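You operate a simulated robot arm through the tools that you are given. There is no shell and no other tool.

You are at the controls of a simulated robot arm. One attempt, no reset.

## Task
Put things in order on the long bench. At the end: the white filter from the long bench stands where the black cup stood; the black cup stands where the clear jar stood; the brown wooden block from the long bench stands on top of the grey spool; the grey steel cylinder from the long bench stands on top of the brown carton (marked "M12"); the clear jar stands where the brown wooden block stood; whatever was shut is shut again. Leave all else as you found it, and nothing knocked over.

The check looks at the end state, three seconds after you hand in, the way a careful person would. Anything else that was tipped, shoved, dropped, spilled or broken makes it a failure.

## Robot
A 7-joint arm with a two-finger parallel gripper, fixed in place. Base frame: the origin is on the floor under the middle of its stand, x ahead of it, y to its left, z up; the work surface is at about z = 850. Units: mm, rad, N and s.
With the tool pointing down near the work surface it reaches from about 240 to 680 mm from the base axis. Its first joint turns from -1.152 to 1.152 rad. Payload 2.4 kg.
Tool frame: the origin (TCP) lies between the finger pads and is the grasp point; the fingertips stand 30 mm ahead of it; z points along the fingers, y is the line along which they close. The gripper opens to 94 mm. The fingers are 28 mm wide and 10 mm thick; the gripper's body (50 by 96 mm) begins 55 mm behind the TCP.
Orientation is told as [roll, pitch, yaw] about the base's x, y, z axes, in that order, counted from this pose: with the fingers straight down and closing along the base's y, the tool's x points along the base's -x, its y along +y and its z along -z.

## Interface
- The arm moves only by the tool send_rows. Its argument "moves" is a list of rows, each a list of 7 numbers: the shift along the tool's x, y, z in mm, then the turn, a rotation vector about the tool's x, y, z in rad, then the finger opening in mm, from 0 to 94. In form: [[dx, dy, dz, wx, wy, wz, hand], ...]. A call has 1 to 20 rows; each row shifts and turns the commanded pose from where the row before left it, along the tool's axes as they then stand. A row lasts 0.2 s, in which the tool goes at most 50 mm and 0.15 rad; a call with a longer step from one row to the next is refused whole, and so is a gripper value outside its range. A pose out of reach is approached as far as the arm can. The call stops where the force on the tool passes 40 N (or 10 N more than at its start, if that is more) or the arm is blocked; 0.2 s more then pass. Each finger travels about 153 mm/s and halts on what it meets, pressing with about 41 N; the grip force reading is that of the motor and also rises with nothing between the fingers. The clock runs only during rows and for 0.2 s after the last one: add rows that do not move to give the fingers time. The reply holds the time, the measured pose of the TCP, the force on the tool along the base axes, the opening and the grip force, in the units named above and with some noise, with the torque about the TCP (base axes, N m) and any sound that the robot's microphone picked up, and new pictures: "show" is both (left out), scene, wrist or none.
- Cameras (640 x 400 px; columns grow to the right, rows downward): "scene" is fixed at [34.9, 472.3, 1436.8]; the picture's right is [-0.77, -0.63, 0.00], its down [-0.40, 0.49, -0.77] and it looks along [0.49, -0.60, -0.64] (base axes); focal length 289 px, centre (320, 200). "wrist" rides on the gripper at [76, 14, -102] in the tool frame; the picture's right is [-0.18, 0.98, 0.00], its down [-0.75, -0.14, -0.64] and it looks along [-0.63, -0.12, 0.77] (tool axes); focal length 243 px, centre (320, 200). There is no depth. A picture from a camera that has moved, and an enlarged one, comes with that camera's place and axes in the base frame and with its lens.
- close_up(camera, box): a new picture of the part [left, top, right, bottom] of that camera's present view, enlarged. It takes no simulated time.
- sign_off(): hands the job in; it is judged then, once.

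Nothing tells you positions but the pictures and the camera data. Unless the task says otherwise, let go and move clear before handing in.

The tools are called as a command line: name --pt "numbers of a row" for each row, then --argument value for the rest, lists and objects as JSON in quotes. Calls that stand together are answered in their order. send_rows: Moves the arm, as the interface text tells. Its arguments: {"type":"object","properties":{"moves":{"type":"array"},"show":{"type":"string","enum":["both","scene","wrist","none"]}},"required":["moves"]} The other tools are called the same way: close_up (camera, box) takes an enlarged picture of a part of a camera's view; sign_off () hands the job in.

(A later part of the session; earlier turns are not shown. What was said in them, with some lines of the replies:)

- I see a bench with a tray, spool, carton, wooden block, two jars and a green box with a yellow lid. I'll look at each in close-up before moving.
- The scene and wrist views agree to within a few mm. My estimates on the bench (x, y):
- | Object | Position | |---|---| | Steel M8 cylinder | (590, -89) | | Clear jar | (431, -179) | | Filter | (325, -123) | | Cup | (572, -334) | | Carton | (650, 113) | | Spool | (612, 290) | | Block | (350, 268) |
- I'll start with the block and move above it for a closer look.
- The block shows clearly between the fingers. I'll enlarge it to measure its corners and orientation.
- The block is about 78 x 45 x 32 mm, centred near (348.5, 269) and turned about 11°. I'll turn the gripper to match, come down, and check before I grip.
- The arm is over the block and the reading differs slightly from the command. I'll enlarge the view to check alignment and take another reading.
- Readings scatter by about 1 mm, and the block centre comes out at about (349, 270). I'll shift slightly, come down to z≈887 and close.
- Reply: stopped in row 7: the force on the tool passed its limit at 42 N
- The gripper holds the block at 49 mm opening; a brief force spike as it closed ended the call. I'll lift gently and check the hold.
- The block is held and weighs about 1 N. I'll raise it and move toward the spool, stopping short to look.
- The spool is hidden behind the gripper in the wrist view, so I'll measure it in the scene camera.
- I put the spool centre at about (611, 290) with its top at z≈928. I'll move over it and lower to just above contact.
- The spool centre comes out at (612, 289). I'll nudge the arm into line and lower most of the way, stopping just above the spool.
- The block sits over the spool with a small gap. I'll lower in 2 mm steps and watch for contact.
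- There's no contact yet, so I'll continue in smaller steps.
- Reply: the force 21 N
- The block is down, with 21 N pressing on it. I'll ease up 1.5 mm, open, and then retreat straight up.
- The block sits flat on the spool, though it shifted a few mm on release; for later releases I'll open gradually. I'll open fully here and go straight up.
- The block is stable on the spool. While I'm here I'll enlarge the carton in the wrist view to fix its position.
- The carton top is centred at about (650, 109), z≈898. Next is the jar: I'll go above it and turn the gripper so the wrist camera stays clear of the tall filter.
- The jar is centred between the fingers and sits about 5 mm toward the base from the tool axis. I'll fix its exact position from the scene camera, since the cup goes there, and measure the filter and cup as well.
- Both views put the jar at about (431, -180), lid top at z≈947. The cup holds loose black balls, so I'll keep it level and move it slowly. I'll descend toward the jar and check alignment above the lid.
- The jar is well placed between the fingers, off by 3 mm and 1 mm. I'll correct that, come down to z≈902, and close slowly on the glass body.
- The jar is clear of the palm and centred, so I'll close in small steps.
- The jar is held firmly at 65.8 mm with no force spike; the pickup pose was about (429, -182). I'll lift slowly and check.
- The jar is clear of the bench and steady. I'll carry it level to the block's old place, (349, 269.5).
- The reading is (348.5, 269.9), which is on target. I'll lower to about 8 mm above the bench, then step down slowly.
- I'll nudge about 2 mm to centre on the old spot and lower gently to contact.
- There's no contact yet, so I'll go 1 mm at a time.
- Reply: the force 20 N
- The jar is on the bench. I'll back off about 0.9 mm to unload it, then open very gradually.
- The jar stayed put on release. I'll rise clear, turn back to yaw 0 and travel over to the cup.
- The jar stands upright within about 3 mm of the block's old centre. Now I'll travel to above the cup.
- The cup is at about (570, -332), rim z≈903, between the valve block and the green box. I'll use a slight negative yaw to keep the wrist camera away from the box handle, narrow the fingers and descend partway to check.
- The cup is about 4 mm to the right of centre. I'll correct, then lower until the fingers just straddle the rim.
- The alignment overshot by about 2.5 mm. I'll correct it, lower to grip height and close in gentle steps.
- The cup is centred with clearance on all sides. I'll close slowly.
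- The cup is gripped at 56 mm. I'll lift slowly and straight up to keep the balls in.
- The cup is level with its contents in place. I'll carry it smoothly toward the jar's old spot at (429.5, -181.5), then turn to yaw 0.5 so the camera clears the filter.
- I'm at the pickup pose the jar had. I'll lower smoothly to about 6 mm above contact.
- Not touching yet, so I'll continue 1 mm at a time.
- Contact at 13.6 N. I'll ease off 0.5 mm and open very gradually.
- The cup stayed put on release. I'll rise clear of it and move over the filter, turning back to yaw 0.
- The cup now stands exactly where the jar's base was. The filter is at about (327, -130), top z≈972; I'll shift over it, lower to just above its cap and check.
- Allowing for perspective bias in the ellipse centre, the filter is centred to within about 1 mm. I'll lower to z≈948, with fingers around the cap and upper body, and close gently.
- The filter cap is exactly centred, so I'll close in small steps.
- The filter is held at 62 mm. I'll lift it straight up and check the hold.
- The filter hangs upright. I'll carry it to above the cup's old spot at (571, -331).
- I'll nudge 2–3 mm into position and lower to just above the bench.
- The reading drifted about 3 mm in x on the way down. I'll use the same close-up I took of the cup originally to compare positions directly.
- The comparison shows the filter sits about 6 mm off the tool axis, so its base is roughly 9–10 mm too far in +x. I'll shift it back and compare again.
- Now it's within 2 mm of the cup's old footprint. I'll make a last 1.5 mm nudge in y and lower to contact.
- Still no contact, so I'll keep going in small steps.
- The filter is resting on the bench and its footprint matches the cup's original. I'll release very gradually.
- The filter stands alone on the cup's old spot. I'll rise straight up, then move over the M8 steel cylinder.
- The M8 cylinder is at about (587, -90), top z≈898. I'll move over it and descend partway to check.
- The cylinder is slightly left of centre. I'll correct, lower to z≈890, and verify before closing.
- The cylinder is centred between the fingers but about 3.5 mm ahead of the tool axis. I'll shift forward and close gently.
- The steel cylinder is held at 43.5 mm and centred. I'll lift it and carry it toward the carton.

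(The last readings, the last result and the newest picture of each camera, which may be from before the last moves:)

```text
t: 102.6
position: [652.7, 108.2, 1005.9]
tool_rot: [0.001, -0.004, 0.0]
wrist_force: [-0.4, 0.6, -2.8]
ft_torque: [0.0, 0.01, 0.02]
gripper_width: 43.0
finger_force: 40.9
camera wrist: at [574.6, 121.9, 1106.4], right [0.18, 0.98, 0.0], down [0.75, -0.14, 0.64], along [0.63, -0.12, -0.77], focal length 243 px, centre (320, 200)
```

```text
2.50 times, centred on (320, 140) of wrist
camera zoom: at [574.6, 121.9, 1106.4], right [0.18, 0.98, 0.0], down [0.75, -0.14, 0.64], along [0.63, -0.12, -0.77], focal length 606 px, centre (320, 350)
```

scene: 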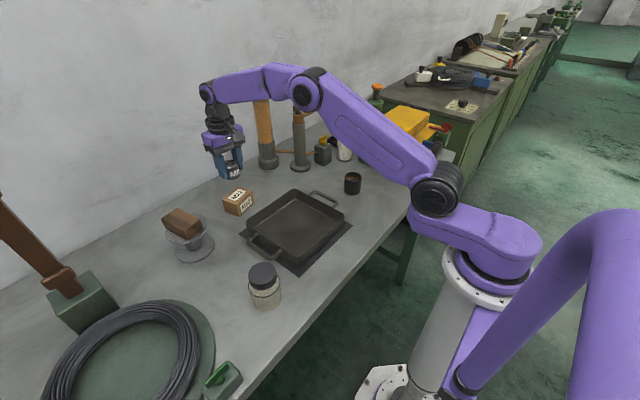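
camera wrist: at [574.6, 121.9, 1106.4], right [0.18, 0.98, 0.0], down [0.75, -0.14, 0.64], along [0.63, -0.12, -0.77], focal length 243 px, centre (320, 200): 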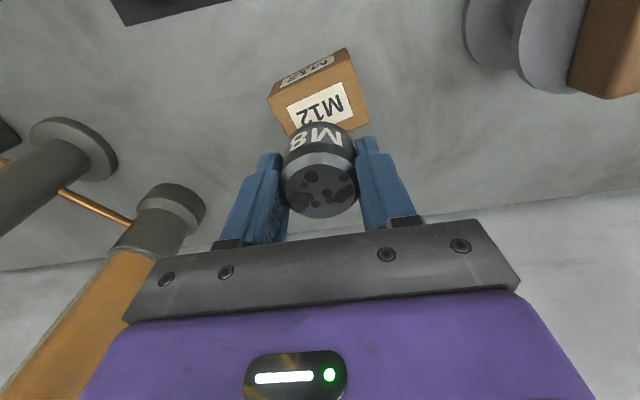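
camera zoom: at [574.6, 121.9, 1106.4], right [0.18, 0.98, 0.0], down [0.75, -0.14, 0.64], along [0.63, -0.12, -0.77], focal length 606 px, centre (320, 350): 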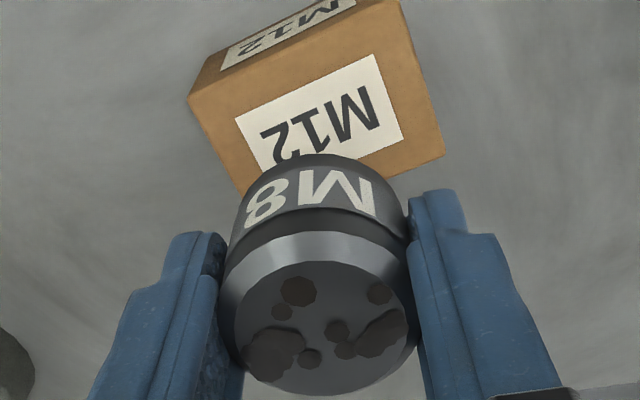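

The cylinder is above the carton. I'll enlarge the carton in both views to get its top centre.

close_up --camera "wrist" --box '[250, 35, 390, 145]'

close_up --camera "scene" --box '[210, 175, 270, 225]'

send_rows --pt "0 0 0 0 0 0 35" --show "none"

```text
3.64 times, centred on (320, 90) of wrist
camera zoom: at [574.6, 121.9, 1106.4], right [0.18, 0.98, 0.0], down [0.75, -0.14, 0.64], along [0.63, -0.12, -0.77], focal length 882 px, centre (320, 600)
```

zoom: 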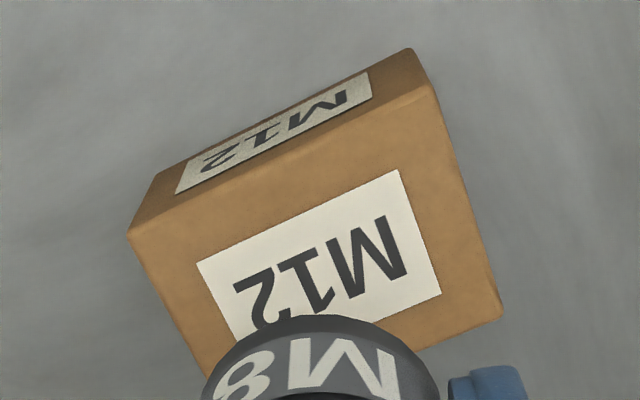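

```text
8.00 times, centred on (240, 200) of scene
camera zoom: at [35.0, 472.3, 1436.8], right [-0.77, -0.63, 0.0], down [-0.4, 0.49, -0.77], along [0.49, -0.6, -0.64], focal length 2309 px, centre (960, 200)
```

zoom: 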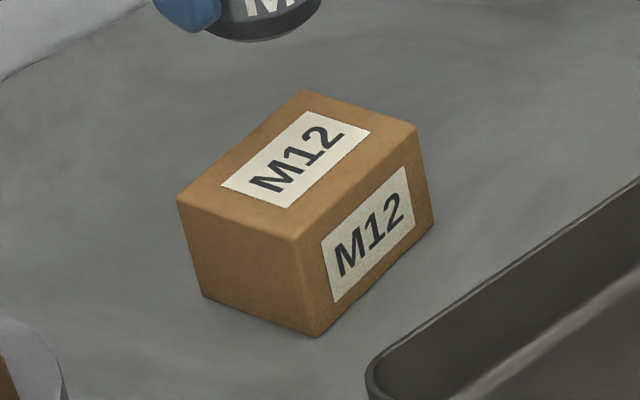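

```text
t: 103.0
position: [651.5, 108.8, 1005.5]
tool_rot: [0.003, -0.003, 0.001]
wrist_force: [0.3, -0.6, -3.2]
ft_torque: [0.03, 0.03, -0.02]
gripper_width: 43.3
finger_force: 41.1
```

The carton's top centre is at about (649.3, 107.5). I'll shift 3 mm and lower to just above its top.

send_rows --pt "3 -1 0 0 0 0 35" --pt "0 0 10 0 0 0 35" --pt "0 0 18 0 0 0 35" --pt "0 0 16 0 0 0 35" --pt "0 0 9 0 0 0 35" --pt "0 0 3 0 0 0 35" --pt "0 0 0 0 0 0 35" --pt "0 0 0 0 0 0 35"

close_up --camera "scene" --box '[205, 160, 275, 220]'

close_up --camera "wrist" --box '[220, 50, 420, 210]'

```text
t: 104.8
position: [648.1, 108.2, 951.3]
tool_rot: [0.003, -0.003, -0.001]
wrist_force: [0.7, -0.1, -3.2]
ft_torque: [0.04, -0.01, -0.03]
gripper_width: 43.3
finger_force: 40.8
camera wrist: at [569.8, 120.6, 1052.6], right [0.18, 0.98, 0.0], down [0.75, -0.14, 0.64], along [0.63, -0.12, -0.77], focal length 243 px, centre (320, 200)
```

scene: 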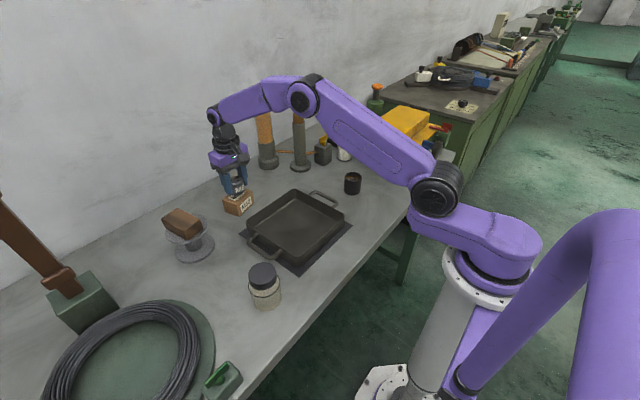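
wrist: 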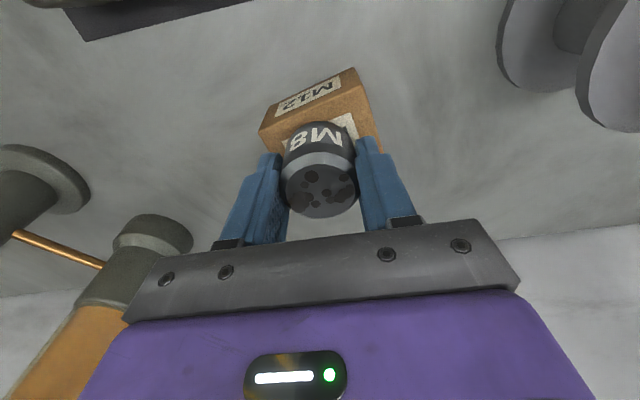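

```text
6.67 times, centred on (240, 190) of scene
camera zoom: at [35.0, 472.3, 1436.8], right [-0.77, -0.63, 0.0], down [-0.4, 0.49, -0.77], along [0.49, -0.6, -0.64], focal length 1924 px, centre (853, 267)
```

zoom: 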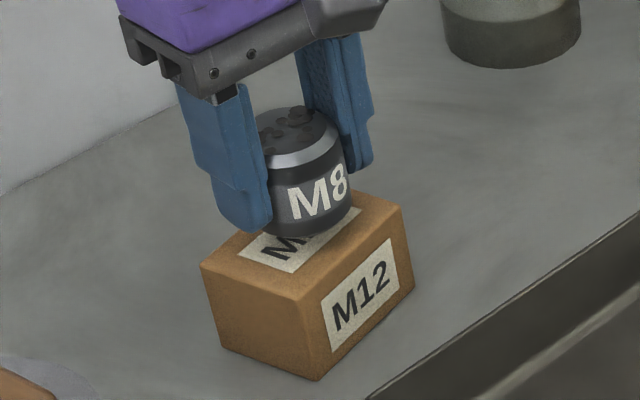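

```text
2.50 times, centred on (320, 130) of wrist
camera zoom: at [569.8, 120.6, 1052.6], right [0.18, 0.98, 0.0], down [0.75, -0.14, 0.64], along [0.63, -0.12, -0.77], focal length 606 px, centre (320, 375)
```

zoom: 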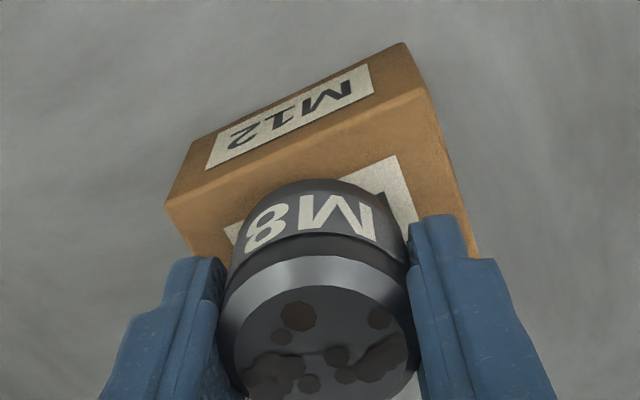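

The cylinder looks 2–4 mm beyond centre, so I'll nudge it back and lower gently toward contact.

send_rows --pt "2.5 2 0 0 0 0 35" --pt "0 0 3 0 0 0 35" --pt "0 0 2 0 0 0 35" --pt "0 0 2 0 0 0 35" --pt "0 0 0 0 0 0 35" --show "none"

close_up --camera "scene" --box '[205, 160, 275, 220]'

```text
t: 106.0
position: [644.4, 110.0, 945.0]
tool_rot: [0.003, -0.004, -0.001]
wrist_force: [0.2, 0.2, -2.8]
ft_torque: [0.01, -0.05, 0.0]
gripper_width: 43.4
finger_force: 40.9
```

```text
6.67 times, centred on (240, 190) of scene
camera zoom: at [35.0, 472.3, 1436.8], right [-0.77, -0.63, 0.0], down [-0.4, 0.49, -0.77], along [0.49, -0.6, -0.64], focal length 1924 px, centre (853, 267)
```

zoom: 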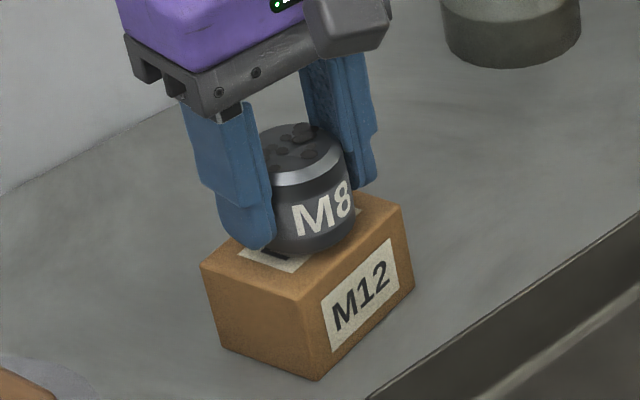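

The alignment looks good now. I'll lower 1 mm at a time.

send_rows --pt "0 0 1.5 0 0 0 35" --pt "0 0 1 0 0 0 35" --pt "0 0 0 0 0 0 35" --show "none"

send_rows --pt "0 0 1 0 0 0 35" --pt "0 0 0 0 0 0 35" --show "none"

send_rows --pt "0 0 0.8 0 0 0 35" --pt "0 0 0 0 0 0 35" --show "none"

```text
t: 106.8
position: [645.3, 109.8, 942.4]
tool_rot: [0.003, -0.003, 0.0]
wrist_force: [0.0, -0.4, -1.9]
ft_torque: [0.0, 0.0, -0.01]
gripper_width: 43.3
finger_force: 41.0
```

```text
t: 107.4
position: [644.8, 109.6, 940.9]
tool_rot: [0.005, -0.004, -0.001]
wrist_force: [0.8, 0.3, -3.2]
ft_torque: [-0.02, -0.01, -0.01]
gripper_width: 43.0
finger_force: 41.2
```

```text
t: 108.0
position: [646.5, 109.0, 941.2]
tool_rot: [0.003, -0.004, 0.001]
wrist_force: [-0.5, 0.2, 3.2]
ft_torque: [-0.1, 0.04, 0.0]
gripper_width: 43.3
finger_force: 40.7
```

Contact with the carton top is light, so I'll release very gradually.

send_rows --pt "0 0 0 0 0 0 39" --pt "0 0 0 0 0 0 41.5" --pt "0 0 0 0 0 0 42.3" --pt "0 0 0 0 0 0 42.8" --pt "0 0 0 0 0 0 43.2" --pt "0 0 0 0 0 0 43.6" --pt "0 0 0 0 0 0 44" --pt "0 0 0 0 0 0 44.5" --pt "0 0 0 0 0 0 46" --pt "0 0 0 0 0 0 50" --pt "0 0 0 0 0 0 57" --pt "0 0 0 0 0 0 66" --pt "0 0 0 0 0 0 75" --pt "0 0 0 0 0 0 75"

close_up --camera "scene" --box '[205, 160, 275, 220]'

```text
t: 111.0
position: [644.0, 109.7, 940.2]
tool_rot: [0.004, -0.004, 0.0]
wrist_force: [0.6, 0.4, 0.0]
ft_torque: [-0.01, -0.02, -0.04]
gripper_width: 75.1
finger_force: 0.0
camera wrist: at [567.3, 122.2, 1041.2], right [0.18, 0.98, 0.0], down [0.75, -0.14, 0.64], along [0.63, -0.12, -0.77], focal length 243 px, centre (320, 200)
```

scene: 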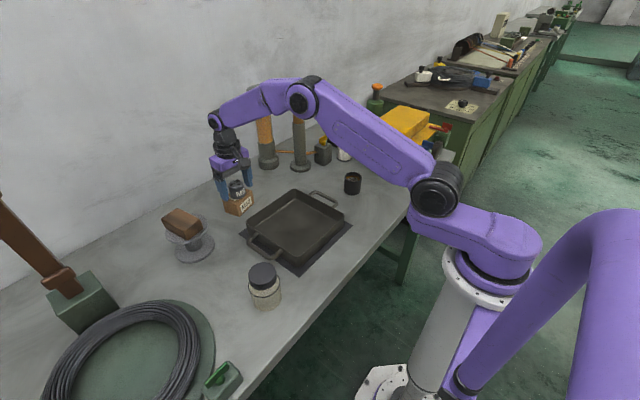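
wrist: 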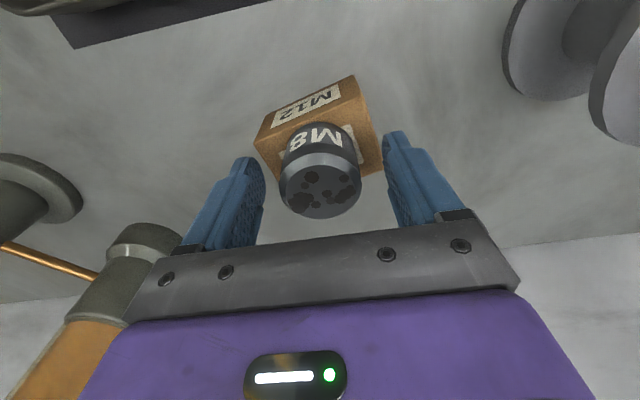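

```text
6.67 times, centred on (240, 190) of scene
camera zoom: at [34.9, 472.3, 1436.8], right [-0.77, -0.63, 0.0], down [-0.4, 0.49, -0.77], along [0.49, -0.6, -0.64], focal length 1924 px, centre (853, 267)
```

zoom: 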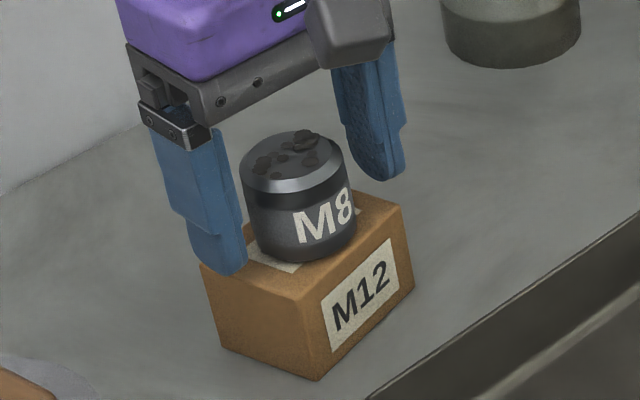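

The M8 cylinder stands on the carton. I'll rise straight up and retreat toward the start pose, then check everything.

send_rows --pt "0 0 -5 0 0 0 75" --pt "0 0 -15 0 0 0 75" --pt "0 0 -32 0 0 0 75" --pt "0 0 -40 0 0 0 80" --pt "0 0 -45 0 0 0 94" --pt "20 -20 -35 0 0 0 94" --pt "30 -25 -20 0 0 0 94" --pt "35 -28 -10 0 0 0 94" --pt "35 -28 -10 0 0 0 94" --pt "35 -28 -10 0 0 0 94" --pt "35 -28 -10 0 0 0 94" --pt "35 -28 -10 0 0 0 94" --pt "25 -15 -10 0 0 0 94" --pt "0 0 0 0 0 0 94" --pt "0 0 0 0 0 0 94"

close_up --camera "scene" --box '[150, 160, 310, 320]'

close_up --camera "scene" --box '[270, 110, 420, 220]'

close_up --camera "scene" --box '[300, 120, 380, 170]'

```text
t: 114.2
position: [395.3, -93.1, 1192.5]
tool_rot: [0.004, -0.004, 0.0]
wrist_force: [-0.1, 0.1, -0.1]
ft_torque: [0.02, 0.01, 0.0]
gripper_width: 94.2
finger_force: 0.1
camera wrist: at [317.3, -80.1, 1293.2], right [0.18, 0.98, 0.0], down [0.75, -0.14, 0.64], along [0.63, -0.12, -0.77], focal length 243 px, centre (320, 200)
```

scene: 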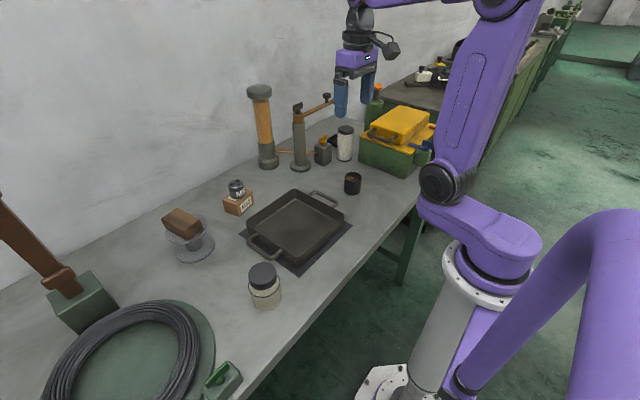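
wrist: 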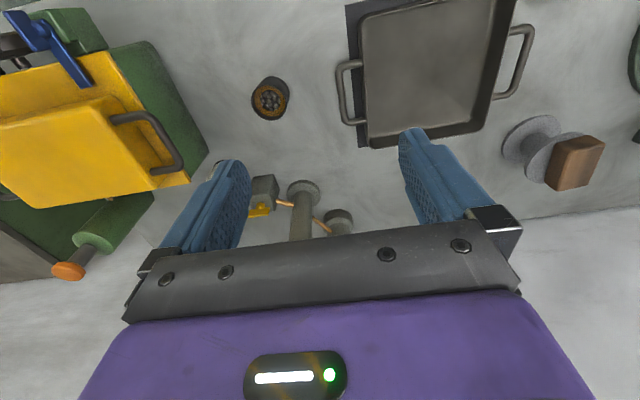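

```text
2.50 times, centred on (230, 240) of scene
camera zoom: at [34.9, 472.3, 1436.8], right [-0.77, -0.63, 0.0], down [-0.4, 0.49, -0.77], along [0.49, -0.6, -0.64], focal length 722 px, centre (545, 100)
```

zoom: 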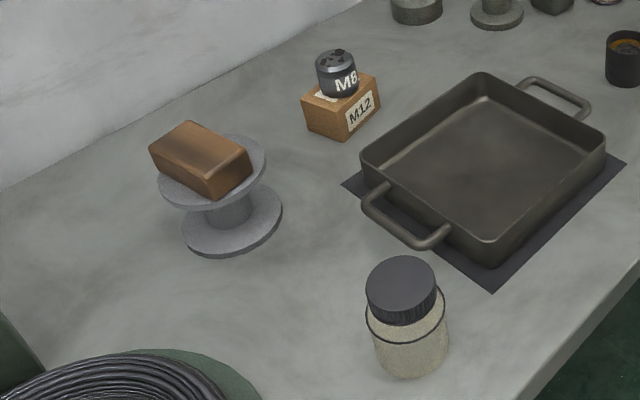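

```text
3.64 times, centred on (345, 165) of scene
camera zoom: at [34.9, 472.3, 1436.8], right [-0.77, -0.63, 0.0], down [-0.4, 0.49, -0.77], along [0.49, -0.6, -0.64], focal length 1050 px, centre (229, 327)
```

zoom: 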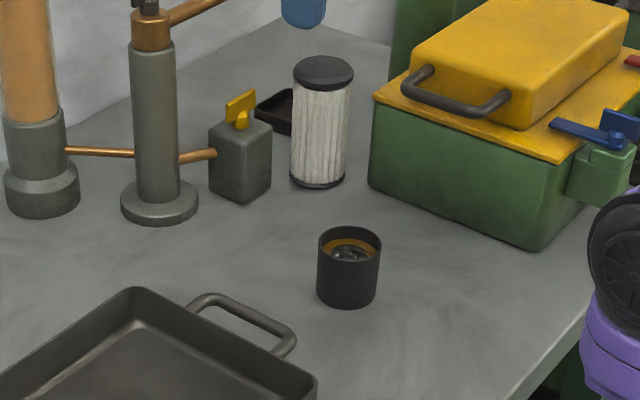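

```text
8.00 times, centred on (340, 145) of scene
camera zoom: at [34.9, 472.3, 1436.8], right [-0.77, -0.63, 0.0], down [-0.4, 0.49, -0.77], along [0.49, -0.6, -0.64], focal length 2309 px, centre (160, 640)
```

zoom: 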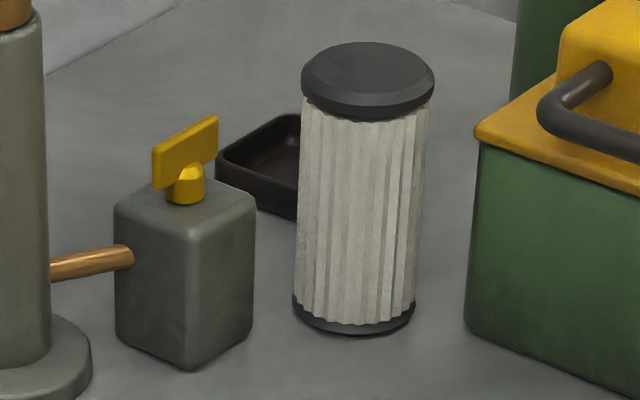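

Every item stands upright where it should: block on the spool, M8 cylinder on the carton, jar in the block's place, cup in the jar's place and filter in the cup's place. The jar is a few mm off the block's centre. The spool, carton, tray, valve and green box haven't moved, nothing was opened and the arm is clear, so I'm handing in.

sign_off

```text
The job is handed in.
```

I handed the job in with every item upright in its new place; I don't have the check's result. This is how the bench looked in the last pictures:

| Item | Now stands | Notes |
|---|---|---|
| White filter | where the black cup stood | base matches the cup's old footprint to within about 2 mm |
| Black cup | where the clear jar stood | base lines up with the jar's old spot; the loose balls inside stayed in |
| Clear jar | where the wooden block stood | about 4–5 mm off the block's old centre |
| Wooden block | on top of the grey spool | slid about 8 mm as the gripper opened, but lies flat and within the spool's edge |
| Grey steel cylinder (M8) | on top of the M12 carton | close to the middle of the top |

The spool and carton measure the same in the pictures as before. The tray, valve block and green box look untouched, and the arm never touched them. I opened nothing, so nothing needed shutting again. The gripper is empty and the arm is back near where it started.
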